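You operate a simulated robot arm through the tools that you are given. There is no shell and no other tool.

You are at the controls of a simulated robot arm. One attempt, no reset.

Task
Run a test, shut off the leaking sink section, then test again.
Fine: open lever 2 first, so that the basin lamp stays lit, then shut levers 3 and 4; leave the other levers alone.

It is judged by the outcome, as a careful person would: the job done as asked, and still so three seconds after it is handed in. It fails if anything else is knocked over, pushed out of place, dropped, spilled or broken.

Robot
A 7-joint arm with a fingered hand, fixed in place. Base frame: the origin is on the floor under the middle of its stand, x ahead of it, y to its left, z up. Lengths are in m, angles in degrees, forces in N, time in s.
With the tool pointing down near the work surface it reaches from about 0.36 to 0.84 m from the base axis. Its first joint turns from -115.0 to 115.0 degrees. Payload 5 kg.
Tool frame: the origin (TCP) lies between the finger pads and is the grasp point; the fingertips stand 0.032 m ahead of it; z points along the fingers, y is the line along which they close. The gripper opens to 0.16 m; its body begins 0.089 m behind the TCP. The gripper is a hand of 4 fingers: y runs from the thumb to the fingers, the wrist lies at [0, 0, -0.267] in the tool frame.
Orientation is that of the tool frame in the base frame, as a unit quaternion [w, x, y, z]. With the fingers straight down and closing along the base's y, the tool's x points along the base's -x, its y along +y and its z along -z.

Tools
- The arm moves only by the tool arm_command. Its argument "targets" is a list of rows, each an object of numbers (a shift or turn left out is 0): "x", "y", "z": the shift along the base's x, y, z in units of 250 mm (1.0 is 250 mm); "ax", "ay", "az": the turn, a rotation vector about the base's x, y, z in units of 90 degrees (1.0 is 90 degrees). In form: [{"x": .., "y": .., "z": .., "ax": .., "ay": .., "az": ..}, ...]. A call has 1 to 20 rows; each row is the pose to reach, as a shift and turn from the pose commanded when the call began. A call with a number of a shift or a turn outside -1 to 1 is refused whole. A row lasts 0.2 s, in which the tool goes at most 0.05 m and 8.6 degrees; a call with a longer step from one row to the next is refused whole. A pose out of reach is approached as far as the arm can. The call stops where the force on the tool passes 90 N (or 10 N more than at its start, if that is more) or the arm is blocked; 0.2 s more then pass. In this call time passes only in rows, and 0.2 s behind the last. The reply holds the time, the measured pose of the TCP, the force on the tool along the base axes, the opening and the grip force, in the units named above and with some noise, with the torque about the TCP (base axes, N m) and any sound that the robot's microphone picked up.
- Cameras (640 x 400 px; columns grow to the right, rows downward): "scene" is fixed at [0.4, 0.5022, 1.8607]; the picture's right is [-0.07, 1.00, 0.00], its down [0.87, 0.07, -0.48] and it looks along [-0.48, -0.04, -0.88] (base axes); focal length 214 px, centre (320, 200). "wrist" rides on the gripper at [0.08, -0.004, -0.114] in the tool frame; the picture's right is [0.05, 1.00, 0.00], its down [-0.82, 0.04, -0.58] and it looks along [-0.58, 0.03, 0.82] (tool axes); focal length 265 px, centre (320, 200). There is no depth. A picture from a camera that has moved, and an enlarged one, comes with that camera's place and axes in the base frame and with its lens.
- grab_frame(camera): a new picture of that camera. The clock stands still meanwhile.
- move_column(by): slides the trunk up (or, below 0, down) by that many m; the arm rides with it, the base frame stays. It gives what a move gives, with no picture.
- set_fingers(finger1, finger2, finger3, thumb_bend): sets how far each is bent, from 0 (flat) to 100 (curled in); at 30 the hand is open as for a grip, at 70 the pads meet at the TCP. One left out holds its place. A second passes; each finger stops where it meets its share of the squeeze, and holds until it gets a number again. It is the only way to open and close the hand. It gives what a move gives, with no picture; readings hold the bend of each and the force on the fingers (four entries, about 0 where the hand has none), thumb and palm.
- enlarge(camera, box): a new picture of the part [left, top, right, bottom] of that camera's present view, enlarged. The clock stands still meanwhile.
- job_done(): hands the job in; it is judged then, once.

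Nothing tells you positions but the pictures and the camera data. Unless the task says otherwise, let go and move clear before handing in.

The tools are called after "Emit:" by a JSON object that holds its "api" and its "payload". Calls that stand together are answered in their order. arm_command: Moves the arm, as the interface text tells. Its arguments: {"type":"object","properties":{"targets":{"type":"array","items":{"type":"object","properties":{"x":{"type":"number"},"y":{"type":"number"},"z":{"type":"number"},"ax":{"type":"number"},"ay":{"type":"number"},"az":{"type":"number"}}}}},"required":["targets"]} The other tools are called the same way: move_column (by) moves the trunk up or down; set_fingers (finger1, finger2, finger3, thumb_bend) moves the fingers one by one; grab_frame (camera) takes a picture; enlarge (camera, box) takes an enlarged picture of a part of a camera's view; job_done () hands the job in.

At the start:

```text
clock: 0.0
position: [0.3405, 0.3115, 1.5647]
ee_rot: [0.0, 0.0, 1.0, 0.0]
contact_force: [0.4, 0.5, -0.2]
torque: [-0.01, 0.0, 0.01]
grip_width: 0.1596
grasp_force: 0.0
shape: jaw
bend: [30.0, 30.0, 30.0, 30.0]
finger forces: [0.0, 0.0, 0.1, 0.0, 0.0, 0.0]
trunk travel left (down, up): [-0.925, 0.065]
```

scene: 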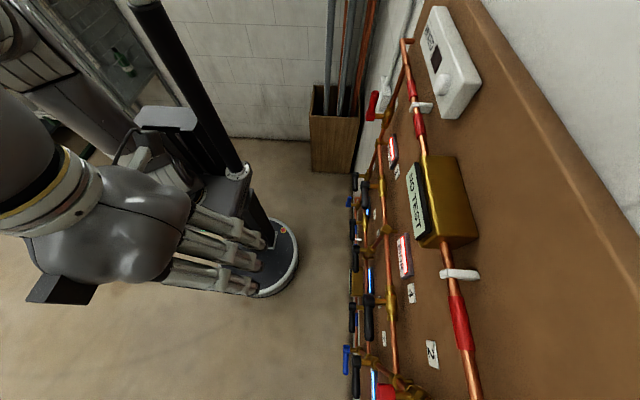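
wrist: 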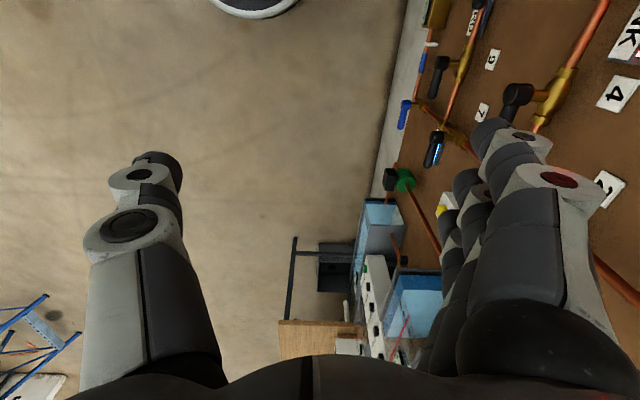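

I see a wall-like board to the robot's left (about y = 0.8 or so) carrying copper pipes, lever valves with number tags, and a yellow box with a "NO TEST" display; the hand hangs open above. I will look closer at both views before moving anything.

Emit:
{"api": "enlarge", "payload": {"camera": "scene", "box": [320, 160, 520, 400]}}

Emit:
{"api": "enlarge", "payload": {"camera": "scene", "box": [330, 0, 530, 180]}}

Emit:
{"api": "enlarge", "payload": {"camera": "wrist", "box": [340, 0, 640, 350]}}

```text
1.67 times, centred on (420, 280) of scene
camera zoom: at [0.4, 0.5022, 1.8607], right [-0.07, 1.0, 0.0], down [0.87, 0.07, -0.48], along [-0.48, -0.04, -0.88], focal length 358 px, centre (153, 67)
```

zoom: 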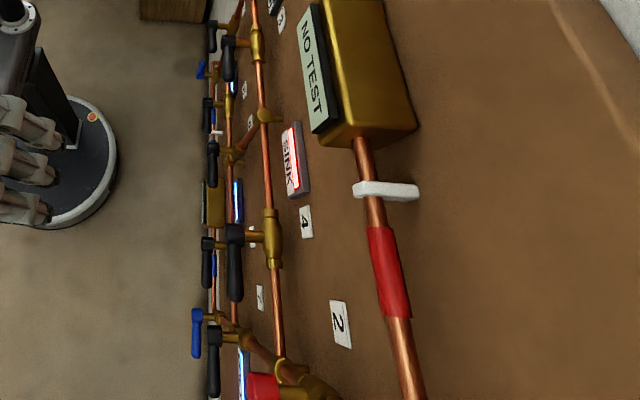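

```text
2.22 times, centred on (430, 90) of scene
camera zoom: at [0.4, 0.5022, 1.8607], right [-0.07, 1.0, 0.0], down [0.87, 0.07, -0.48], along [-0.48, -0.04, -0.88], focal length 477 px, centre (76, 444)
```

zoom: 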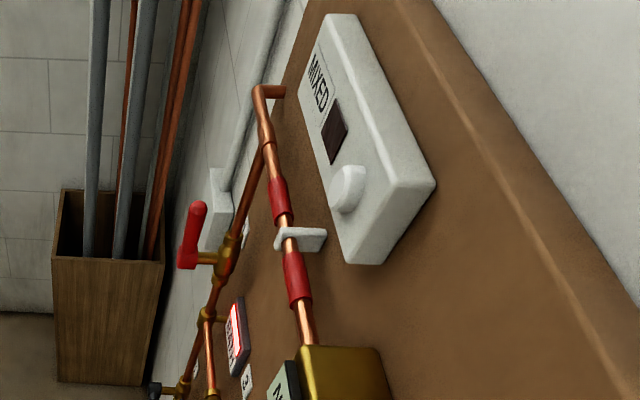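

```text
1.14 times, centred on (490, 175) of wrist
camera zoom: at [0.2599, 0.3076, 1.6787], right [-0.05, 1.0, 0.0], down [0.82, 0.04, 0.58], along [0.58, 0.03, -0.82], focal length 303 px, centre (126, 229)
```

zoom: 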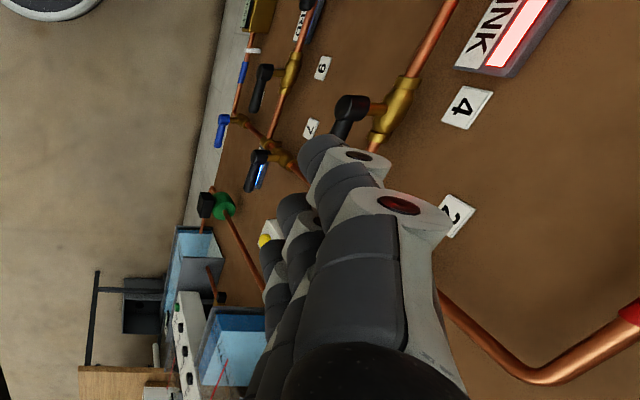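

The label "4" triangulates to about (0.33, 0.72, 1.30), so the board is a vertical plane near y = 0.72 with levers standing out toward the robot. I will turn the hand in place so that it points at the board (+y), with the wrist camera on top, to get a frontal view.

Emit:
{"api": "arm_command", "payload": {"targets": [{"ax": 0.0513, "ay": 0.0513, "az": -0.0513}, {"ax": 0.1026, "ay": 0.1026, "az": -0.1026}, {"ax": 0.154, "ay": 0.154, "az": -0.154}, {"ax": 0.2053, "ay": 0.2053, "az": -0.2053}, {"ax": 0.2566, "ay": 0.2566, "az": -0.2566}, {"ax": 0.3079, "ay": 0.3079, "az": -0.3079}, {"ax": 0.3592, "ay": 0.3592, "az": -0.3592}, {"ax": 0.4106, "ay": 0.4106, "az": -0.4106}, {"ax": 0.4619, "ay": 0.4619, "az": -0.4619}, {"ax": 0.5132, "ay": 0.5132, "az": -0.5132}, {"ax": 0.5645, "ay": 0.5645, "az": -0.5645}, {"ax": 0.6158, "ay": 0.6158, "az": -0.6158}, {"ax": 0.6672, "ay": 0.6672, "az": -0.6672}, {"ax": 0.7185, "ay": 0.7185, "az": -0.7185}, {"ax": 0.7698, "ay": 0.7698, "az": -0.7698}]}}

```text
clock: 3.2
position: [0.3466, 0.3156, 1.5524]
ee_rot: [-0.5, 0.501, 0.499, 0.5]
contact_force: [0.4, 0.7, -0.5]
torque: [0.0, 0.01, 0.02]
grip_width: 0.1599
grasp_force: 0.0
shape: jaw
bend: [30.0, 30.0, 30.0, 30.0]
finger forces: [0.0, 0.0, 0.0, 0.0, 0.1, 0.1]
out of reach, approached as far as the arm can: row 15
trunk travel left (down, up): [-0.925, 0.065]
```

The hand now points at the board with the camera above it. I take pictures to read the whole panel.

Emit:
{"api": "grab_frame", "payload": {"camera": "wrist"}}

Emit:
{"api": "grab_frame", "payload": {"camera": "scene"}}

```text
taken
camera wrist: at [0.3425, 0.2024, 1.6344], right [1.0, 0.0, 0.05], down [0.04, -0.58, -0.82], along [0.03, 0.82, -0.58], focal length 265 px, centre (320, 200)
```

wrist: 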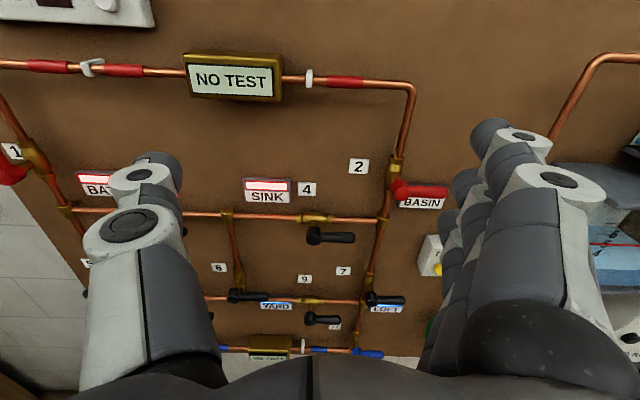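

```text
taken
```

scene: 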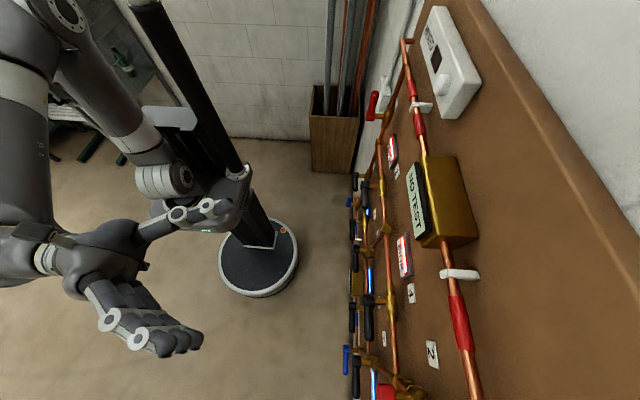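

The picture now shows the panel frontally: a top pipe with a "NO TEST" display, lamps (BATH?/SINK/BASIN, YARD, LOFT), and numbered levers. I enlarge parts to read it in detail.

Emit:
{"api": "enlarge", "payload": {"camera": "wrist", "box": [180, 130, 460, 370]}}

Emit:
{"api": "enlarge", "payload": {"camera": "wrist", "box": [0, 0, 240, 240]}}

Emit:
{"api": "enlarge", "payload": {"camera": "wrist", "box": [340, 120, 470, 250]}}

```text
1.67 times, centred on (320, 250) of wrist
camera zoom: at [0.3425, 0.2024, 1.6344], right [1.0, 0.0, 0.05], down [0.04, -0.58, -0.82], along [0.03, 0.82, -0.58], focal length 442 px, centre (320, 117)
```

zoom: 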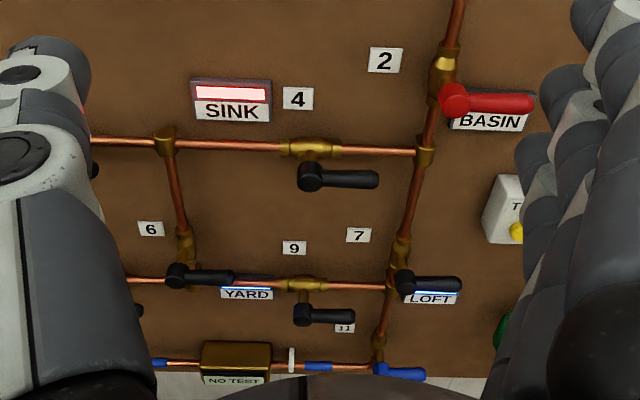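

```text
1.67 times, centred on (120, 120) of wrist
camera zoom: at [0.3425, 0.2024, 1.6344], right [1.0, 0.0, 0.05], down [0.04, -0.58, -0.82], along [0.03, 0.82, -0.58], focal length 442 px, centre (653, 333)
```

zoom: 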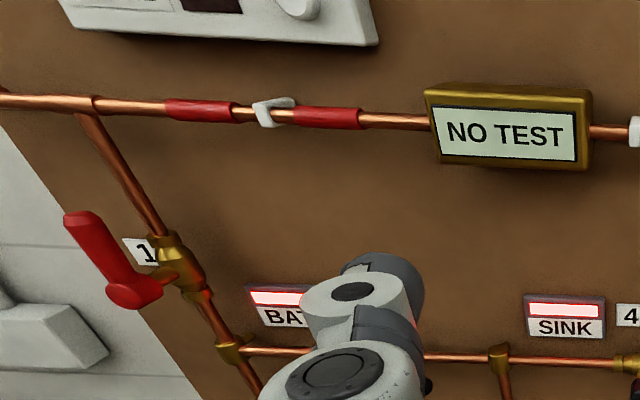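

```text
3.08 times, centred on (405, 185) of wrist
camera zoom: at [0.3425, 0.2024, 1.6344], right [1.0, 0.0, 0.05], down [0.04, -0.58, -0.82], along [0.03, 0.82, -0.58], focal length 817 px, centre (58, 246)
```

zoom: 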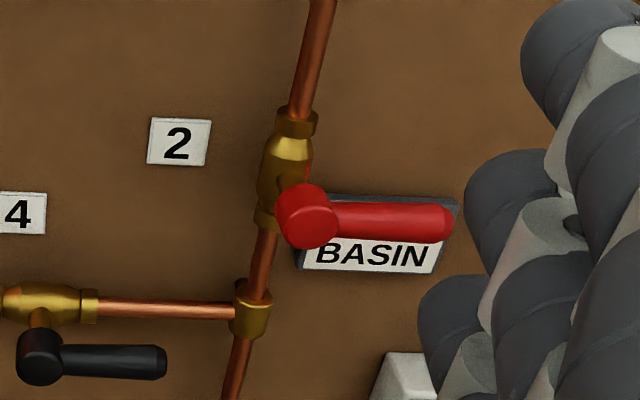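

Lever 2's red handle lies across its vertical pipe (closed), lever 4's handle along its pipe (open), and a white box with a yellow button (text starting with "T") is at about (0.70, 0.70, 1.06). I shift right and lower, staying well away from the board, to see that box and the lower right.

Emit:
{"api": "arm_command", "payload": {"targets": [{"x": 0.1, "y": 0.03, "z": -0.12}, {"x": 0.2, "y": 0.06, "z": -0.24}, {"x": 0.3, "y": 0.08, "z": -0.36}, {"x": 0.4, "y": 0.08, "z": -0.48}, {"x": 0.5, "y": 0.08, "z": -0.6}, {"x": 0.6, "y": 0.08, "z": -0.7}]}}

```text
clock: 4.6
position: [0.4978, 0.3373, 1.377]
ee_rot: [0.501, -0.501, -0.499, -0.5]
contact_force: [-0.4, 0.1, -0.1]
torque: [0.03, 0.01, 0.03]
grip_width: 0.1599
grasp_force: 0.2
shape: jaw
bend: [30.0, 30.0, 30.0, 30.0]
finger forces: [0.1, 0.0, 0.0, 0.0, 0.1, 0.0]
trunk travel left (down, up): [-0.925, 0.065]
```

The hand moved as planned, to (0.50, 0.34, 1.38). I look at the right part of the panel.

Emit:
{"api": "grab_frame", "payload": {"camera": "wrist"}}

Emit:
{"api": "enlarge", "payload": {"camera": "wrist", "box": [220, 100, 460, 340]}}

Emit:
{"api": "enlarge", "payload": {"camera": "wrist", "box": [120, 0, 440, 200]}}

```text
taken
camera wrist: at [0.494, 0.2234, 1.4579], right [1.0, 0.0, 0.05], down [0.04, -0.58, -0.82], along [0.03, 0.82, -0.58], focal length 265 px, centre (320, 200)
```

wrist: 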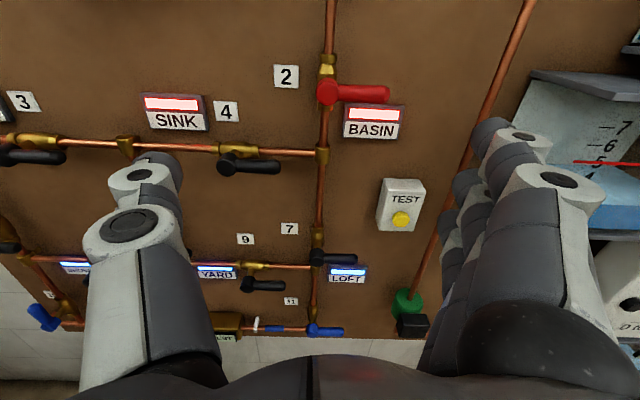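

```text
1.67 times, centred on (340, 220) of wrist
camera zoom: at [0.494, 0.2234, 1.4579], right [1.0, 0.0, 0.05], down [0.04, -0.58, -0.82], along [0.03, 0.82, -0.58], focal length 442 px, centre (287, 167)
```

zoom: 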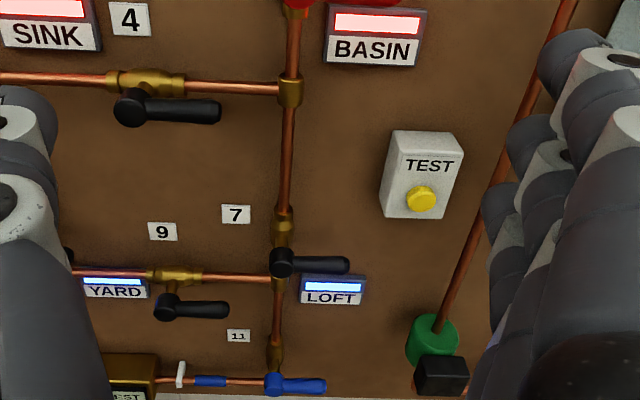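

```text
2.00 times, centred on (280, 100) of wrist
camera zoom: at [0.494, 0.2234, 1.4579], right [1.0, 0.0, 0.05], down [0.04, -0.58, -0.82], along [0.03, 0.82, -0.58], focal length 531 px, centre (400, 400)
```

zoom: 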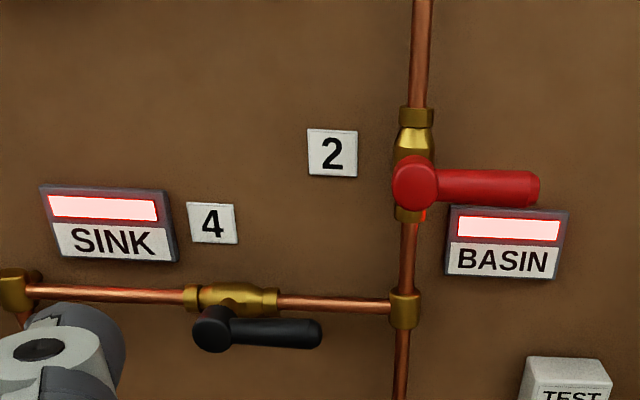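

The yellow TEST button is at about (0.68, 0.65, 1.11), lever 2's hub at about (0.51, 0.63, 1.36) with handle toward +x, lever 4's hub at (0.345, 0.63, 1.24) and lever 3's at (-0.02, 0.63, 1.24). I'll curl all but the middle finger into a poking shape, far from anything, and look at it.

Emit:
{"api": "set_fingers", "payload": {"finger1": 100, "finger2": 40, "finger3": 100, "thumb_bend": 100}}

Emit:
{"api": "grab_frame", "payload": {"camera": "wrist"}}

Emit:
{"api": "grab_frame", "payload": {"camera": "scene"}}

```text
clock: 5.6
position: [0.4969, 0.3383, 1.3772]
ee_rot: [-0.5, 0.5, 0.5, 0.5]
contact_force: [-0.2, 0.2, 0.4]
torque: [-0.02, 0.01, -0.04]
grip_width: 0.0499
grasp_force: 0.1
shape: fingers
bend: [100.0, 40.0, 100.0, 100.0]
finger forces: [0.1, 0.0, 0.0, 0.0, 0.0, 0.0]
trunk travel left (down, up): [-0.925, 0.065]
```

```text
taken
camera wrist: at [0.4917, 0.2239, 1.4587], right [1.0, 0.0, 0.05], down [0.04, -0.58, -0.82], along [0.03, 0.82, -0.58], focal length 265 px, centre (320, 200)
```

wrist: 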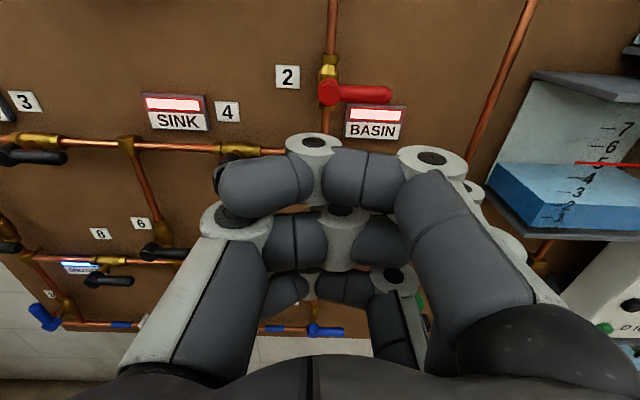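

```text
taken
```

scene: 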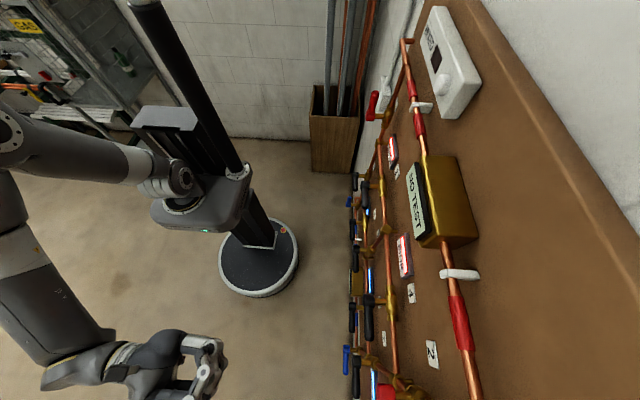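

The middle finger is hidden behind the curled top one, so I can't watch its tip. I'll extend finger 1 instead and curl the middle one to see which is on the camera side.

Emit:
{"api": "set_fingers", "payload": {"finger1": 45, "finger2": 100, "finger3": 100, "thumb_bend": 100}}

Emit:
{"api": "grab_frame", "payload": {"camera": "wrist"}}

Emit:
{"api": "enlarge", "payload": {"camera": "scene", "box": [40, 280, 280, 400]}}

```text
clock: 6.6
position: [0.4951, 0.3378, 1.3775]
ee_rot: [-0.5, 0.501, 0.499, 0.5]
contact_force: [0.1, 0.2, -0.3]
torque: [0.02, 0.02, 0.0]
grip_width: 0.0612
grasp_force: 0.1
shape: fingers
bend: [45.0, 93.0, 100.0, 100.0]
finger forces: [0.0, 0.1, 0.1, 0.0, 0.0, 0.0]
trunk travel left (down, up): [-0.925, 0.065]
```

```text
taken
camera wrist: at [0.4919, 0.2239, 1.4587], right [1.0, 0.0, 0.05], down [0.04, -0.58, -0.82], along [0.03, 0.82, -0.58], focal length 265 px, centre (320, 200)
```

wrist: 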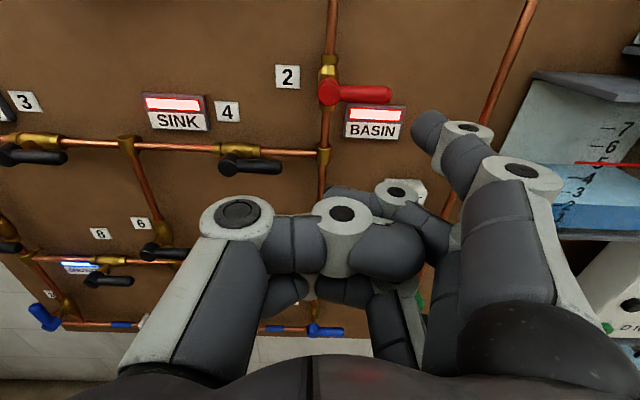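

```text
2.67 times, centred on (160, 340) of scene
camera zoom: at [0.4, 0.5022, 1.8607], right [-0.07, 1.0, 0.0], down [0.87, 0.07, -0.48], along [-0.48, -0.04, -0.88], focal length 572 px, centre (747, -173)
```

zoom: 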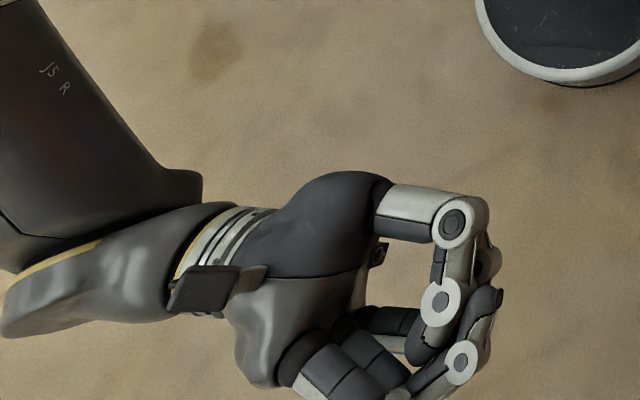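

Finger 1 is the top, camera-side finger and its tip is visible, about 3 cm ahead of the curled ones, so it makes a good poker. I'll bend it a bit more toward the hand's centre line so the hand stays clear of lever 7 while pressing TEST.

Emit:
{"api": "set_fingers", "payload": {"finger1": 60, "finger2": 100, "finger3": 100, "thumb_bend": 100}}

Emit:
{"api": "grab_frame", "payload": {"camera": "wrist"}}

Emit:
{"api": "enlarge", "payload": {"camera": "scene", "box": [120, 300, 280, 400]}}

```text
clock: 7.6
position: [0.4966, 0.3365, 1.3781]
ee_rot: [-0.501, 0.501, 0.499, 0.499]
contact_force: [-0.3, -0.5, 0.6]
torque: [0.0, -0.02, 0.0]
grip_width: 0.0542
grasp_force: 0.0
shape: fingers
bend: [60.0, 93.0, 100.0, 100.0]
finger forces: [0.1, 0.0, 0.1, 0.0, 0.0, 0.0]
trunk travel left (down, up): [-0.925, 0.065]
```

```text
taken
camera wrist: at [0.4919, 0.2239, 1.4587], right [1.0, 0.0, 0.05], down [0.04, -0.58, -0.82], along [0.03, 0.82, -0.58], focal length 265 px, centre (320, 200)
```

wrist: 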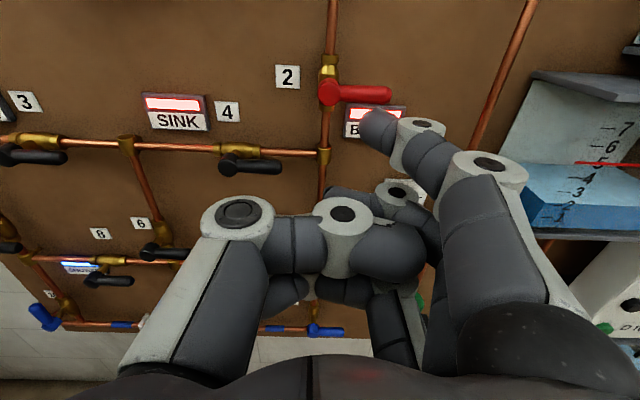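

```text
4.00 times, centred on (200, 350) of scene
camera zoom: at [0.4, 0.5022, 1.8607], right [-0.07, 1.0, 0.0], down [0.87, 0.07, -0.48], along [-0.48, -0.04, -0.88], focal length 858 px, centre (800, -400)
```

zoom: 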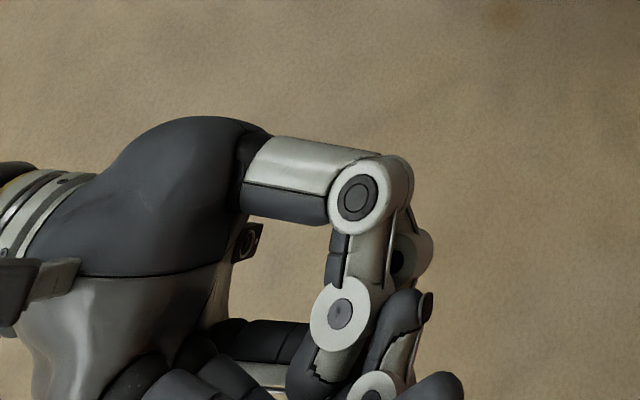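

Finger 1's tip sits about 3 cm right, 3 cm above and 3.5 cm ahead of the TCP. I'll move right and down to line it up with the TEST button, still more than 25 cm from the board.

Emit:
{"api": "arm_command", "payload": {"targets": [{"x": 0.076, "z": -0.147}, {"x": 0.153, "z": -0.294}, {"x": 0.229, "z": -0.441}, {"x": 0.306, "z": -0.588}, {"x": 0.382, "z": -0.735}, {"x": 0.459, "z": -0.882}, {"x": 0.535, "y": 0.05, "z": -1.0}, {"x": 0.612, "y": 0.15, "z": -1.0}]}}

Emit:
{"api": "grab_frame", "payload": {"camera": "wrist"}}

```text
clock: 9.4
position: [0.6481, 0.3738, 1.1303]
ee_rot: [-0.5, 0.501, 0.499, 0.5]
contact_force: [-0.4, 0.4, -0.5]
torque: [0.0, 0.0, -0.01]
grip_width: 0.0543
grasp_force: 0.1
shape: fingers
bend: [60.0, 93.0, 100.0, 100.0]
finger forces: [0.0, 0.0, 0.0, 0.1, 0.1, 0.1]
trunk travel left (down, up): [-0.925, 0.065]
```

```text
taken
camera wrist: at [0.6434, 0.2613, 1.2119], right [1.0, 0.0, 0.05], down [0.04, -0.58, -0.82], along [0.03, 0.82, -0.58], focal length 265 px, centre (320, 200)
```

wrist: 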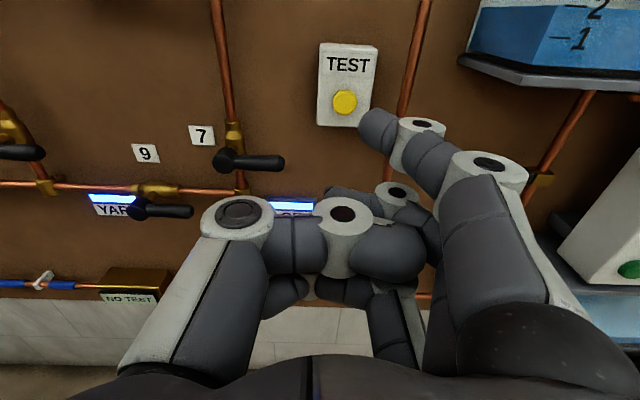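

The button face is at about (0.685, 0.66, 1.107); the water-tank shelf begins right of x ≈ 0.81, so the hand fits. I bring the tip to about 4 cm in front of the button and look again.

Emit:
{"api": "arm_command", "payload": {"targets": [{"x": 0.01, "z": -0.1}, {"x": 0.02, "y": 0.05, "z": -0.21}, {"x": 0.028, "y": 0.23, "z": -0.21}, {"x": 0.028, "y": 0.41, "z": -0.21}, {"x": 0.028, "y": 0.59, "z": -0.21}, {"x": 0.028, "y": 0.76, "z": -0.21}, {"x": 0.028, "y": 0.82, "z": -0.21}]}}

Emit:
{"api": "grab_frame", "payload": {"camera": "wrist"}}

Emit:
{"api": "enlarge", "payload": {"camera": "wrist", "box": [260, 40, 480, 220]}}

```text
clock: 11.0
position: [0.6557, 0.5759, 1.0768]
ee_rot: [-0.498, 0.501, 0.498, 0.502]
contact_force: [0.2, 0.6, -0.5]
torque: [-0.05, 0.0, -0.01]
grip_width: 0.0542
grasp_force: 0.0
shape: fingers
bend: [60.0, 93.0, 100.0, 100.0]
finger forces: [0.0, 0.1, 0.0, 0.0, 0.0, 0.0]
trunk travel left (down, up): [-0.925, 0.065]
```

```text
taken
camera wrist: at [0.6511, 0.4629, 1.1581], right [1.0, 0.0, 0.05], down [0.04, -0.58, -0.82], along [0.03, 0.82, -0.58], focal length 265 px, centre (320, 200)
```

wrist: 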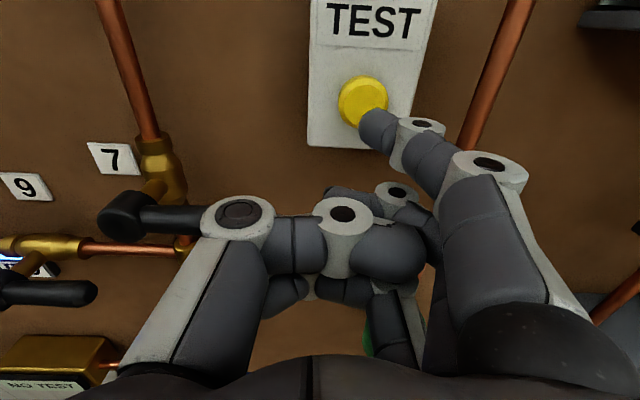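

```text
2.22 times, centred on (370, 130) of wrist
camera zoom: at [0.6511, 0.4629, 1.1581], right [1.0, 0.0, 0.05], down [0.04, -0.58, -0.82], along [0.03, 0.82, -0.58], focal length 590 px, centre (209, 356)
```

zoom: 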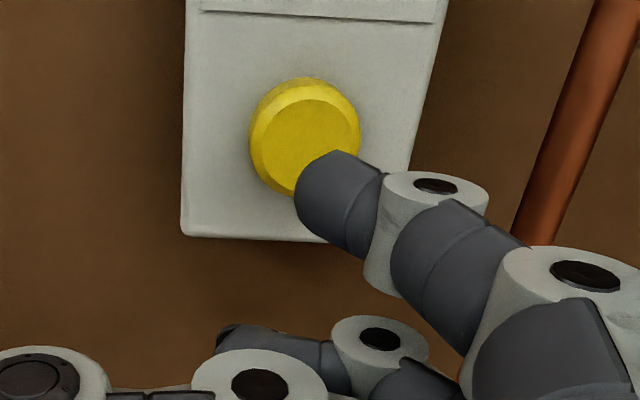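

The tip lines up with the button centre (button at about (0.686, 0.66, 1.106)). I advance in small steps toward contact.

Emit:
{"api": "arm_command", "payload": {"targets": [{"y": 0.06}, {"y": 0.11}, {"y": 0.15}, {"y": 0.17}]}}

Emit:
{"api": "enlarge", "payload": {"camera": "wrist", "box": [260, 40, 480, 220]}}

```text
clock: 12.0
position: [0.6556, 0.6205, 1.0771]
ee_rot: [-0.5, 0.502, 0.498, 0.501]
contact_force: [0.6, -3.1, 0.9]
torque: [0.07, -0.04, -0.1]
grip_width: 0.0543
grasp_force: 1.4
shape: fingers
bend: [60.0, 93.0, 100.0, 100.0]
finger forces: [2.6, 0.1, 0.0, 0.0, 0.0, 0.0]
trunk travel left (down, up): [-0.925, 0.065]
heard: click
```

```text
2.22 times, centred on (370, 130) of wrist
camera zoom: at [0.6514, 0.5061, 1.1575], right [1.0, 0.0, 0.05], down [0.04, -0.58, -0.82], along [0.03, 0.82, -0.58], focal length 590 px, centre (209, 356)
```

zoom: 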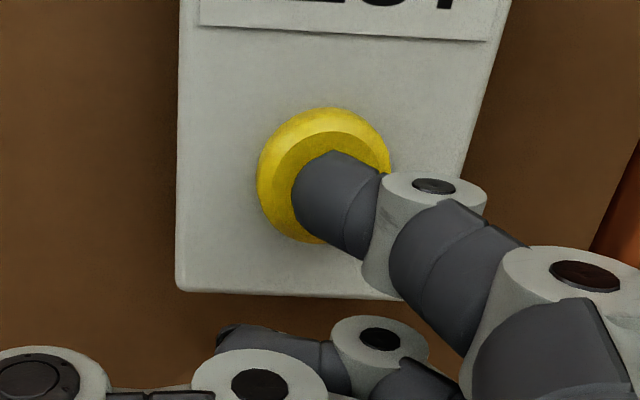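

A click was heard at about 3 N of push, so the button registered. I check the display from the scene camera, then back off.

Emit:
{"api": "enlarge", "payload": {"camera": "scene", "box": [370, 140, 490, 260]}}

Emit:
{"api": "arm_command", "payload": {"targets": [{"y": -0.06}, {"y": -0.15}, {"y": -0.3}, {"y": -0.45}, {"y": -0.6}, {"y": -0.75}]}}

Emit:
{"api": "enlarge", "payload": {"camera": "scene", "box": [370, 140, 490, 260]}}

Emit:
{"api": "grab_frame", "payload": {"camera": "wrist"}}

```text
3.33 times, centred on (430, 200) of scene
camera zoom: at [0.4, 0.5022, 1.8607], right [-0.07, 1.0, 0.0], down [0.87, 0.07, -0.48], along [-0.48, -0.04, -0.88], focal length 715 px, centre (-47, 200)
```

zoom: 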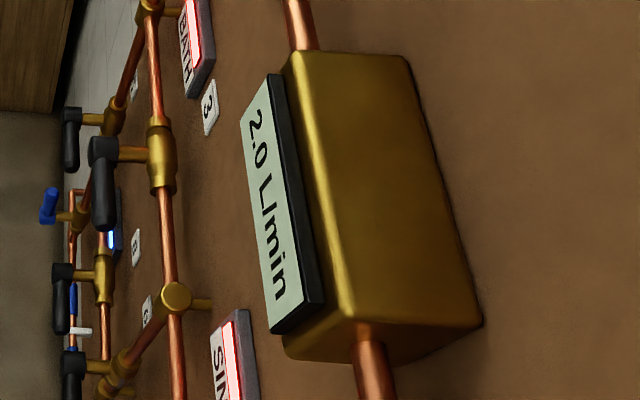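

```text
clock: 13.4
position: [0.656, 0.4293, 1.078]
ee_rot: [-0.5, 0.5, 0.5, 0.5]
contact_force: [-0.2, 0.1, 0.2]
torque: [0.01, 0.0, -0.01]
grip_width: 0.0542
grasp_force: 0.1
shape: fingers
bend: [60.0, 93.0, 100.0, 100.0]
finger forces: [0.1, 0.1, 0.1, 0.0, 0.0, 0.1]
trunk travel left (down, up): [-0.925, 0.065]
```

```text
3.33 times, centred on (430, 200) of scene
camera zoom: at [0.4, 0.5022, 1.8607], right [-0.07, 1.0, 0.0], down [0.87, 0.07, -0.48], along [-0.48, -0.04, -0.88], focal length 715 px, centre (-47, 200)
```

zoom: 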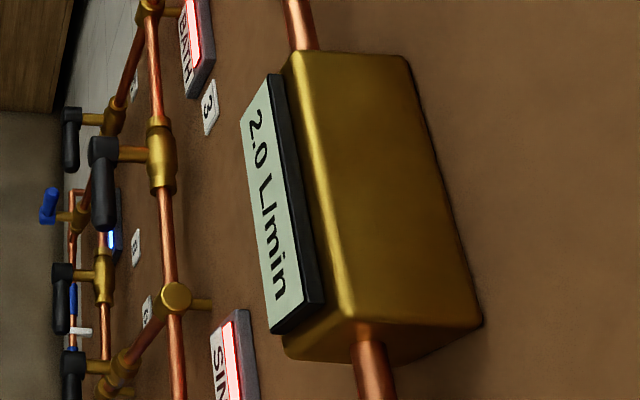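

```text
taken
camera wrist: at [0.6527, 0.3156, 1.1584], right [1.0, 0.0, 0.05], down [0.04, -0.58, -0.82], along [0.03, 0.82, -0.58], focal length 265 px, centre (320, 200)
```

wrist: 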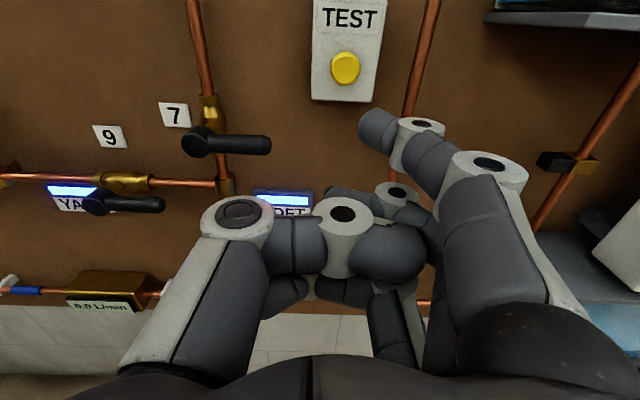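

The hot-side meter now reads 2.0 L/min (the leak) and the cold-side one 0.0 L/min, so the first test has run. Next is lever 2: I move back at y ≈ 0.43 to a spot in front of and just below its handle.

Emit:
{"api": "arm_command", "payload": {"targets": [{"x": -0.073, "z": 0.145}, {"x": -0.146, "z": 0.29}, {"x": -0.219, "z": 0.435}, {"x": -0.292, "z": 0.58}, {"x": -0.365, "z": 0.725}, {"x": -0.436, "z": 0.868}, {"x": -0.436, "y": 0.15, "z": 0.868}, {"x": -0.436, "y": 0.3, "z": 0.868}, {"x": -0.436, "y": 0.45, "z": 0.868}, {"x": -0.436, "y": 0.54, "z": 0.868}]}}

Emit:
{"api": "grab_frame", "payload": {"camera": "wrist"}}

Emit:
{"api": "enlarge", "payload": {"camera": "scene", "box": [280, 280, 480, 400]}}

```text
clock: 15.6
position: [0.5495, 0.5673, 1.2949]
ee_rot: [-0.499, 0.501, 0.499, 0.501]
contact_force: [0.4, -0.2, -0.8]
torque: [0.02, -0.01, -0.02]
grip_width: 0.0539
grasp_force: 0.1
shape: fingers
bend: [60.0, 93.0, 100.0, 100.0]
finger forces: [0.0, 0.0, 0.1, 0.1, 0.0, 0.0]
trunk travel left (down, up): [-0.925, 0.065]
```

```text
taken
camera wrist: at [0.545, 0.4532, 1.3748], right [1.0, 0.0, 0.05], down [0.04, -0.58, -0.82], along [0.03, 0.82, -0.58], focal length 265 px, centre (320, 200)
```

wrist: 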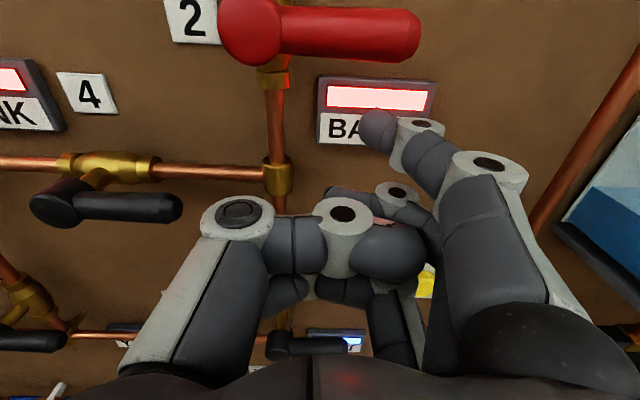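

```text
3.20 times, centred on (380, 340) of scene
camera zoom: at [0.4, 0.5022, 1.8607], right [-0.07, 1.0, 0.0], down [0.87, 0.07, -0.48], along [-0.48, -0.04, -0.88], focal length 686 px, centre (128, -248)
```

zoom: 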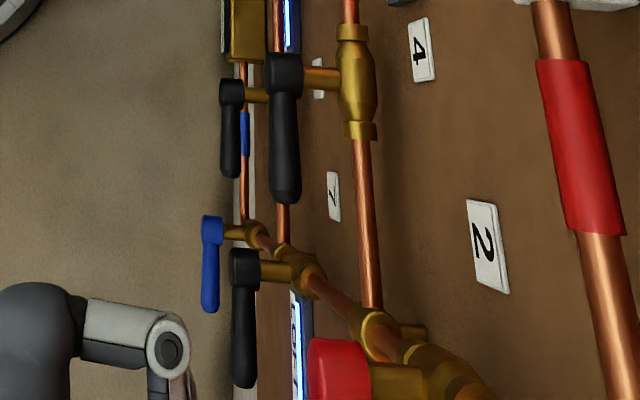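

Close views put lever 2's hub axis at (0.510, 1.365) in x–z and its handle at y ≈ 0.61–0.64, with the handle ending at x ≈ 0.60. I slide the finger forward under the handle (tip to y ≈ 0.64, short of the pipe) and check.

Emit:
{"api": "arm_command", "payload": {"targets": [{"y": 0.05}, {"y": 0.1}, {"y": 0.138}]}}

Emit:
{"api": "grab_frame", "payload": {"camera": "wrist"}}

Emit:
{"api": "enlarge", "payload": {"camera": "scene", "box": [280, 280, 480, 400]}}

```text
clock: 16.4
position: [0.5466, 0.6031, 1.2929]
ee_rot: [-0.5, 0.501, 0.499, 0.5]
contact_force: [0.2, 0.0, -0.1]
torque: [0.04, -0.01, -0.01]
grip_width: 0.0544
grasp_force: 0.0
shape: fingers
bend: [60.0, 93.0, 100.0, 100.0]
finger forces: [0.0, 0.0, 0.1, 0.0, 0.0, 0.1]
trunk travel left (down, up): [-0.925, 0.065]
```

```text
taken
camera wrist: at [0.5433, 0.49, 1.3735], right [1.0, 0.0, 0.05], down [0.04, -0.58, -0.82], along [0.03, 0.82, -0.58], focal length 265 px, centre (320, 200)
```

wrist: 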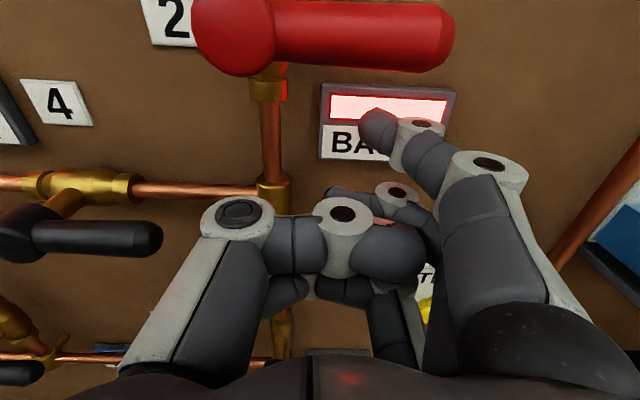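

```text
3.20 times, centred on (380, 340) of scene
camera zoom: at [0.4, 0.5022, 1.8607], right [-0.07, 1.0, 0.0], down [0.87, 0.07, -0.48], along [-0.48, -0.04, -0.88], focal length 686 px, centre (128, -248)
```

zoom: 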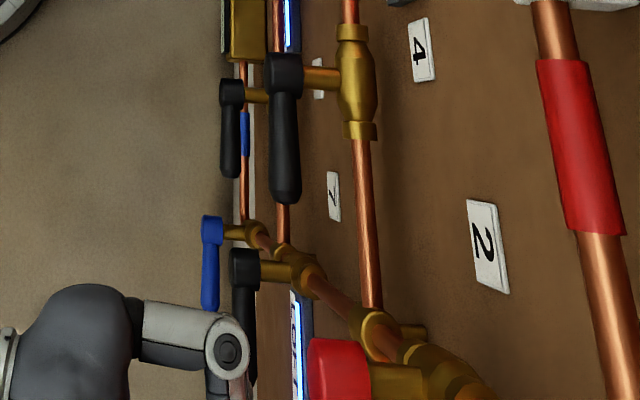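

The tip sits about 1.5 cm below the handle and clear of pipe and hub. I push gently upward, watching the force, to see whether the lever turns that way.

Emit:
{"api": "arm_command", "payload": {"targets": [{"z": 0.04}, {"z": 0.06}, {"z": 0.08}, {"z": 0.1}, {"z": 0.12}]}}

Emit:
{"api": "grab_frame", "payload": {"camera": "wrist"}}

```text
clock: 17.6
position: [0.5481, 0.6021, 1.3225]
ee_rot: [-0.5, 0.501, 0.5, 0.5]
contact_force: [-0.2, 0.3, -2.6]
torque: [-0.09, 0.1, -0.04]
grip_width: 0.0544
grasp_force: 1.3
shape: fingers
bend: [60.0, 93.0, 100.0, 100.0]
finger forces: [2.6, 0.0, 0.1, 0.0, 0.0, 0.1]
trunk travel left (down, up): [-0.925, 0.065]
```

```text
taken
camera wrist: at [0.543, 0.4895, 1.4044], right [1.0, 0.0, 0.05], down [0.04, -0.58, -0.82], along [0.03, 0.82, -0.58], focal length 265 px, centre (320, 200)
```

wrist: 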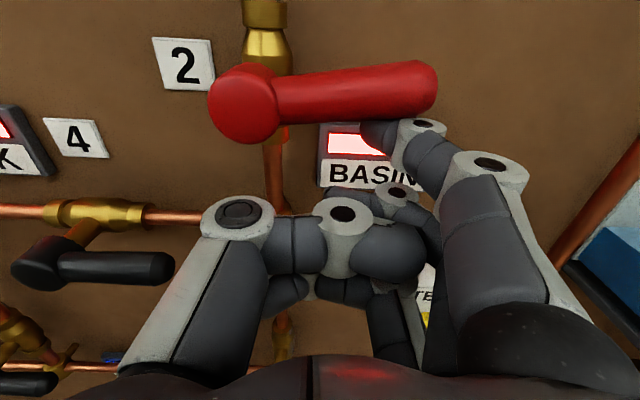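

Lever 2 turns upward readily (only 2.6 N), now at roughly 10°. I carry on along the arc around its hub.

Emit:
{"api": "arm_command", "payload": {"targets": [{"x": 0.0044, "z": 0.048}, {"x": 0.0004, "z": 0.0956}, {"x": -0.012, "z": 0.142}, {"x": -0.0324, "z": 0.1852}, {"x": -0.0598, "z": 0.2244}, {"x": -0.0936, "z": 0.2584}]}}

Emit:
{"api": "grab_frame", "payload": {"camera": "wrist"}}

```text
clock: 19.0
position: [0.5247, 0.6027, 1.3876]
ee_rot: [-0.5, 0.501, 0.499, 0.5]
contact_force: [1.4, 1.3, -2.0]
torque: [-0.12, 0.08, -0.03]
grip_width: 0.0546
grasp_force: 0.7
shape: fingers
bend: [59.0, 93.0, 100.0, 100.0]
finger forces: [2.4, 0.0, 0.1, 0.0, 0.0, 0.1]
trunk travel left (down, up): [-0.925, 0.065]
```

```text
taken
camera wrist: at [0.5202, 0.4891, 1.4685], right [1.0, 0.0, 0.05], down [0.04, -0.58, -0.82], along [0.03, 0.82, -0.58], focal length 265 px, centre (320, 200)
```

wrist: 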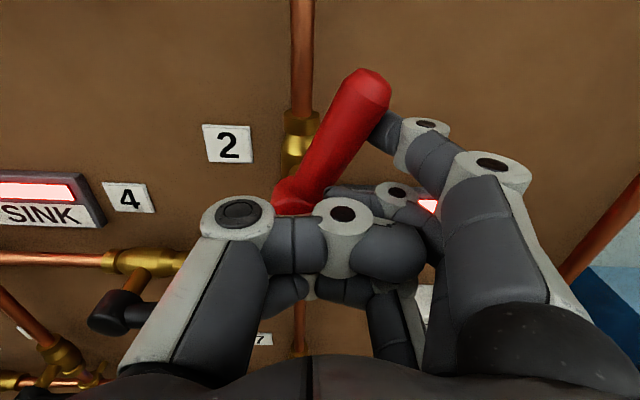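

Lever 2 is at roughly 65–70° toward vertical and the force stays small. I push the rest of the way in smaller steps.

Emit:
{"api": "arm_command", "payload": {"targets": [{"x": -0.039, "z": 0.0276}, {"x": -0.0604, "z": 0.0384}, {"x": -0.0824, "z": 0.0476}]}}

Emit:
{"api": "grab_frame", "payload": {"camera": "wrist"}}

```text
clock: 19.8
position: [0.5054, 0.6029, 1.4001]
ee_rot: [-0.501, 0.501, 0.499, 0.499]
contact_force: [1.8, 1.6, -2.9]
torque: [-0.07, 0.1, -0.03]
grip_width: 0.055
grasp_force: 0.5
shape: fingers
bend: [58.0, 93.0, 100.0, 100.0]
finger forces: [2.7, 0.1, 0.1, 0.0, 0.0, 0.0]
trunk travel left (down, up): [-0.925, 0.065]
```

```text
taken
camera wrist: at [0.4999, 0.4893, 1.4812], right [1.0, 0.0, 0.05], down [0.04, -0.58, -0.82], along [0.03, 0.82, -0.58], focal length 265 px, centre (320, 200)
```

wrist: 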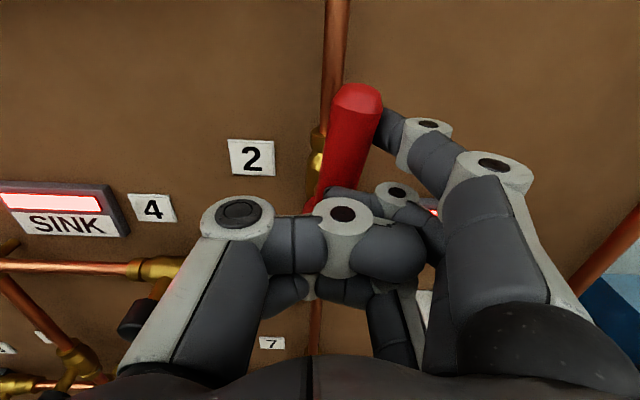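

The handle is almost vertical, maybe 5° short. I nudge it further left until it meets its stop.

Emit:
{"api": "arm_command", "payload": {"targets": [{"x": -0.012, "z": 0.004}, {"x": -0.024, "z": 0.007}, {"x": -0.036, "z": 0.01}]}}

Emit:
{"api": "enlarge", "payload": {"camera": "wrist", "box": [240, 40, 480, 240]}}

Emit:
{"api": "enlarge", "payload": {"camera": "scene", "box": [330, 300, 490, 400]}}

```text
clock: 20.6
position: [0.4945, 0.6023, 1.4021]
ee_rot: [-0.499, 0.501, 0.499, 0.5]
contact_force: [2.9, 0.7, -1.5]
torque: [-0.09, 0.15, -0.02]
grip_width: 0.0551
grasp_force: 1.4
shape: fingers
bend: [57.0, 93.0, 100.0, 100.0]
finger forces: [2.9, 0.1, 0.1, 0.0, 0.0, 0.1]
trunk travel left (down, up): [-0.925, 0.065]
```

```text
2.00 times, centred on (360, 140) of wrist
camera zoom: at [0.4908, 0.4889, 1.4835], right [1.0, 0.0, 0.05], down [0.04, -0.58, -0.81], along [0.03, 0.82, -0.58], focal length 531 px, centre (240, 320)
```

zoom: 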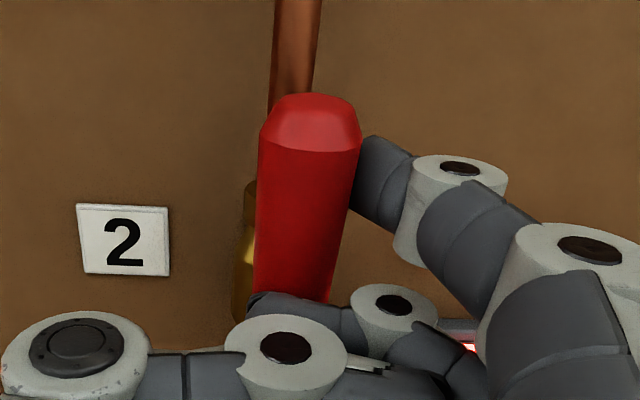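

```text
4.00 times, centred on (410, 350) of scene
camera zoom: at [0.4, 0.5022, 1.8607], right [-0.07, 1.0, 0.0], down [0.87, 0.07, -0.48], along [-0.48, -0.04, -0.88], focal length 858 px, centre (-40, -400)
```

zoom: 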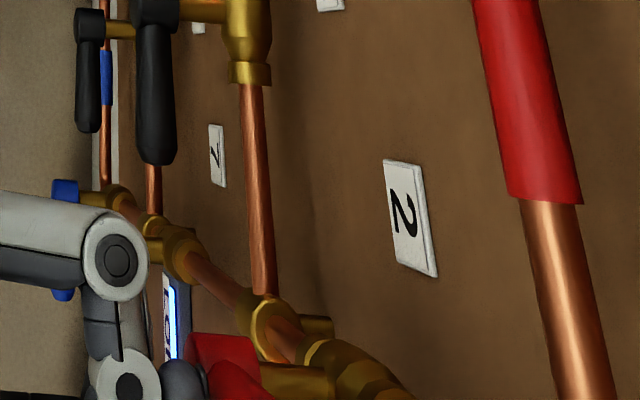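

The red handle now looks vertical in line with its pipe, but I have not felt a firm stop. I nudge a few millimetres more to see if the force rises.

Emit:
{"api": "arm_command", "payload": {"targets": [{"x": -0.01}, {"x": -0.02}]}}

Emit:
{"api": "enlarge", "payload": {"camera": "wrist", "box": [240, 40, 480, 240]}}

```text
clock: 21.2
position: [0.4899, 0.6027, 1.4028]
ee_rot: [-0.5, 0.5, 0.5, 0.5]
contact_force: [5.3, 0.8, -0.8]
torque: [0.0, 0.2, -0.08]
grip_width: 0.0555
grasp_force: 2.5
shape: fingers
bend: [56.0, 93.0, 100.0, 100.0]
finger forces: [4.9, 0.0, 0.0, 0.0, 0.0, 0.0]
trunk travel left (down, up): [-0.925, 0.065]
```

```text
2.00 times, centred on (360, 140) of wrist
camera zoom: at [0.4866, 0.4888, 1.4834], right [1.0, 0.0, 0.05], down [0.04, -0.58, -0.82], along [0.03, 0.82, -0.58], focal length 531 px, centre (240, 320)
```

zoom: 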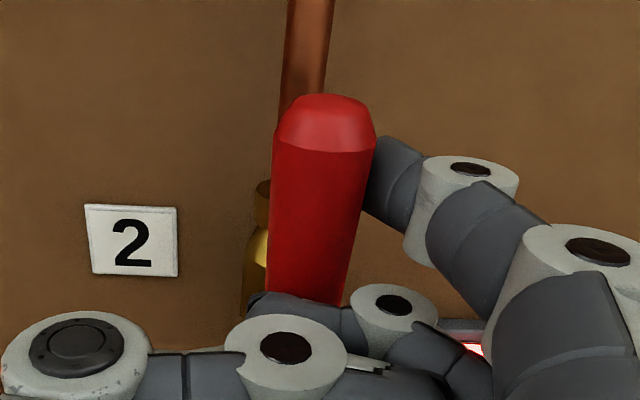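

The force rose with no further turning, so lever 2 has reached its open stop, upright along its pipe. I move the finger off to the right, then straight back.

Emit:
{"api": "arm_command", "payload": {"targets": [{"x": 0.06}, {"x": 0.12}, {"x": 0.12, "y": -0.12}, {"x": 0.12, "y": -0.3}, {"x": 0.12, "y": -0.48}, {"x": 0.12, "y": -0.66}, {"x": 0.12, "y": -0.84}, {"x": 0.12, "y": -1.0}]}}

Emit:
{"api": "grab_frame", "payload": {"camera": "wrist"}}

Emit:
{"api": "grab_frame", "payload": {"camera": "scene"}}

```text
clock: 23.0
position: [0.5179, 0.3533, 1.4005]
ee_rot: [-0.5, 0.5, 0.499, 0.501]
contact_force: [0.2, 0.0, 0.1]
torque: [-0.05, -0.01, -0.03]
grip_width: 0.0544
grasp_force: 0.1
shape: fingers
bend: [60.0, 93.0, 100.0, 100.0]
finger forces: [0.0, 0.0, 0.1, 0.1, 0.1, 0.0]
trunk travel left (down, up): [-0.925, 0.065]
```

```text
taken
camera wrist: at [0.5133, 0.2399, 1.4824], right [1.0, 0.0, 0.05], down [0.04, -0.58, -0.82], along [0.03, 0.82, -0.58], focal length 265 px, centre (320, 200)
```

wrist: 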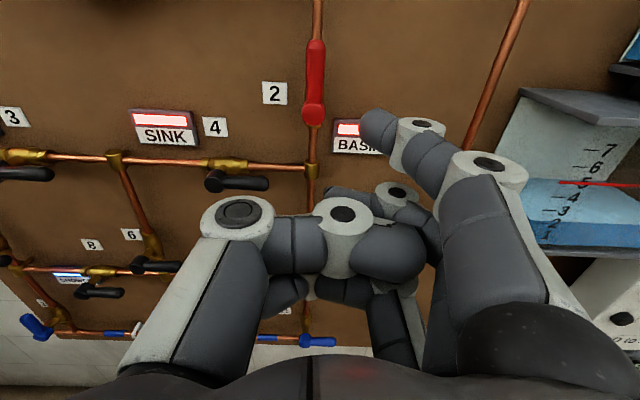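

```text
taken
```

scene: 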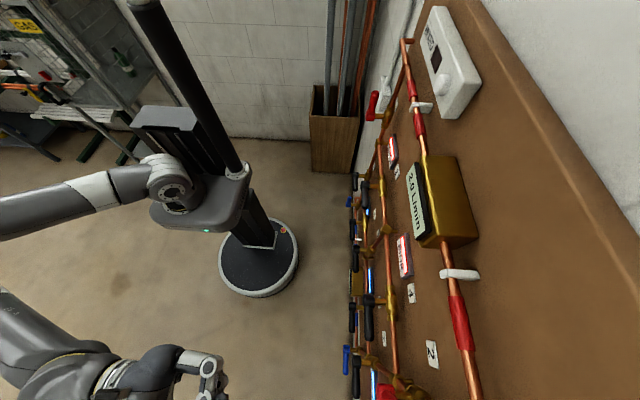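

Lever 2 now stands upright along its pipe, and the BASIN, SINK and BATH lamps are lit. Lever 4's hub axis is at about (0.348, 1.240) in x–z with the handle toward +x; I go to a spot in front of and just above its handle, to try turning it downward first.

Emit:
{"api": "arm_command", "payload": {"targets": [{"x": -0.108, "z": -0.122}, {"x": -0.216, "z": -0.243}, {"x": -0.324, "z": -0.365}, {"x": -0.432, "z": -0.486}, {"x": -0.54, "z": -0.608}, {"x": -0.54, "y": 0.18, "z": -0.608}, {"x": -0.54, "y": 0.36, "z": -0.608}, {"x": -0.54, "y": 0.54, "z": -0.608}, {"x": -0.54, "y": 0.72, "z": -0.608}, {"x": -0.54, "y": 0.86, "z": -0.608}]}}

Emit:
{"api": "grab_frame", "payload": {"camera": "wrist"}}

Emit:
{"api": "enlarge", "payload": {"camera": "scene", "box": [250, 210, 450, 350]}}

```text
clock: 25.2
position: [0.3859, 0.5682, 1.249]
ee_rot: [-0.499, 0.501, 0.5, 0.5]
contact_force: [0.6, -0.5, -0.4]
torque: [0.0, -0.02, 0.06]
grip_width: 0.0544
grasp_force: 0.0
shape: fingers
bend: [60.0, 93.0, 100.0, 100.0]
finger forces: [0.1, 0.0, 0.1, 0.0, 0.0, 0.0]
trunk travel left (down, up): [-0.925, 0.065]
```

```text
taken
camera wrist: at [0.3819, 0.4558, 1.3303], right [1.0, 0.0, 0.05], down [0.04, -0.58, -0.81], along [0.03, 0.82, -0.58], focal length 265 px, centre (320, 200)
```

wrist: 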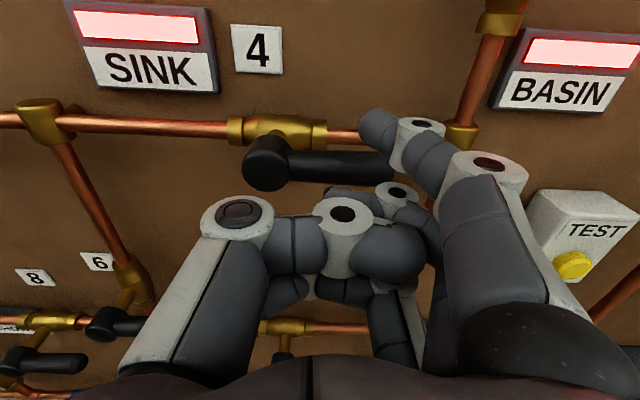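

```text
2.86 times, centred on (350, 280) of scene
camera zoom: at [0.4, 0.5022, 1.8607], right [-0.07, 1.0, 0.0], down [0.87, 0.07, -0.48], along [-0.48, -0.04, -0.88], focal length 613 px, centre (234, -29)
```

zoom: 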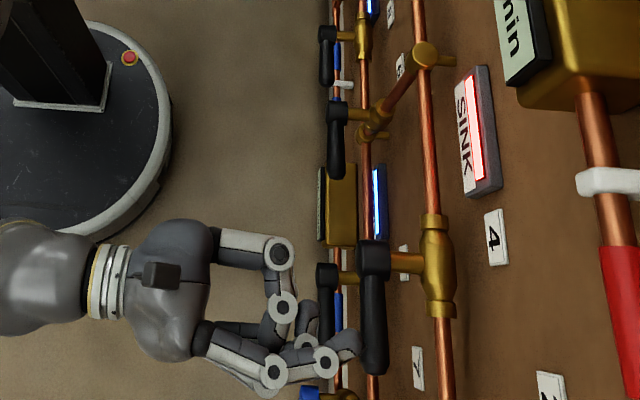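

Finger 1's tip is about 1.5 cm above lever 4's handle and just in front of it, with the rest of the hand clear. I slide in over the handle and press gently down.

Emit:
{"api": "arm_command", "payload": {"targets": [{"y": 0.07}, {"y": 0.136}, {"y": 0.136, "z": -0.04}, {"y": 0.136, "z": -0.06}, {"y": 0.136, "z": -0.075}, {"y": 0.136, "z": -0.09}]}}

Emit:
{"api": "grab_frame", "payload": {"camera": "wrist"}}

Emit:
{"api": "enlarge", "payload": {"camera": "scene", "box": [250, 210, 450, 350]}}

```text
clock: 26.6
position: [0.3848, 0.6006, 1.2276]
ee_rot: [-0.499, 0.501, 0.499, 0.501]
contact_force: [0.7, -0.5, 3.6]
torque: [0.09, -0.08, -0.04]
grip_width: 0.0548
grasp_force: 1.4
shape: fingers
bend: [60.0, 93.0, 100.0, 100.0]
finger forces: [2.9, 0.0, 0.0, 0.1, 0.0, 0.1]
trunk travel left (down, up): [-0.925, 0.065]
```

```text
taken
camera wrist: at [0.3806, 0.4871, 1.3085], right [1.0, 0.0, 0.05], down [0.04, -0.58, -0.82], along [0.03, 0.82, -0.58], focal length 265 px, centre (320, 200)
```

wrist: 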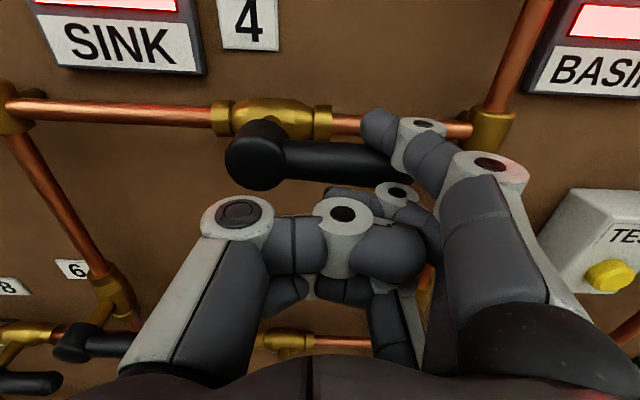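

```text
2.86 times, centred on (350, 280) of scene
camera zoom: at [0.4, 0.5022, 1.8607], right [-0.07, 1.0, 0.0], down [0.87, 0.07, -0.48], along [-0.48, -0.04, -0.88], focal length 613 px, centre (234, -29)
```

zoom: 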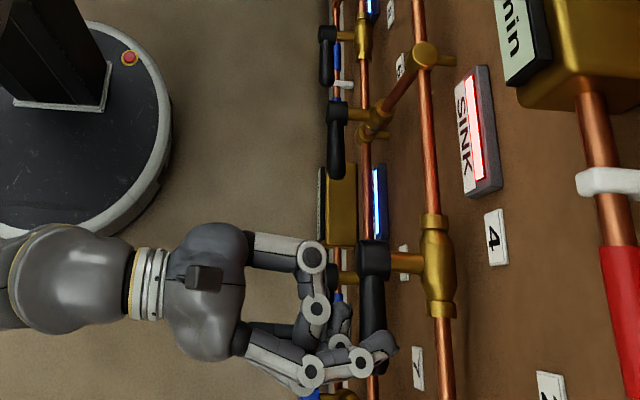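

The push meets only about 3.6 N and the handle seems to tilt slightly down. I continue a few more millimetres to confirm it turns this way.

Emit:
{"api": "arm_command", "payload": {"targets": [{"z": -0.015}, {"z": -0.03}, {"z": -0.045}]}}

Emit:
{"api": "grab_frame", "payload": {"camera": "wrist"}}

```text
clock: 27.4
position: [0.3847, 0.6013, 1.2171]
ee_rot: [-0.5, 0.501, 0.499, 0.5]
contact_force: [0.3, -0.6, 2.2]
torque: [0.08, -0.08, -0.08]
grip_width: 0.0546
grasp_force: 1.2
shape: fingers
bend: [59.0, 93.0, 100.0, 100.0]
finger forces: [2.6, 0.0, 0.0, 0.0, 0.0, 0.0]
trunk travel left (down, up): [-0.925, 0.065]
```

```text
taken
camera wrist: at [0.3803, 0.4881, 1.2984], right [1.0, 0.0, 0.05], down [0.04, -0.58, -0.82], along [0.03, 0.82, -0.58], focal length 265 px, centre (320, 200)
```

wrist: 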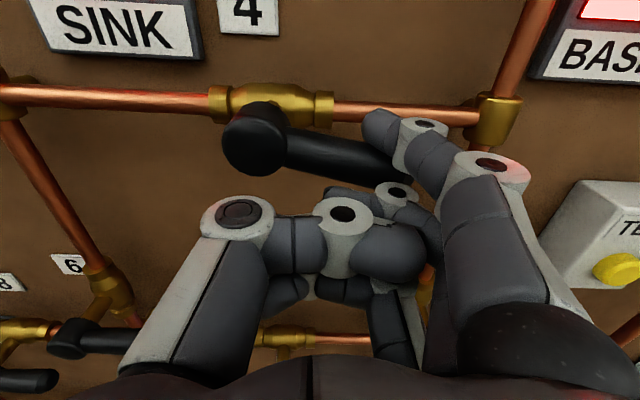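

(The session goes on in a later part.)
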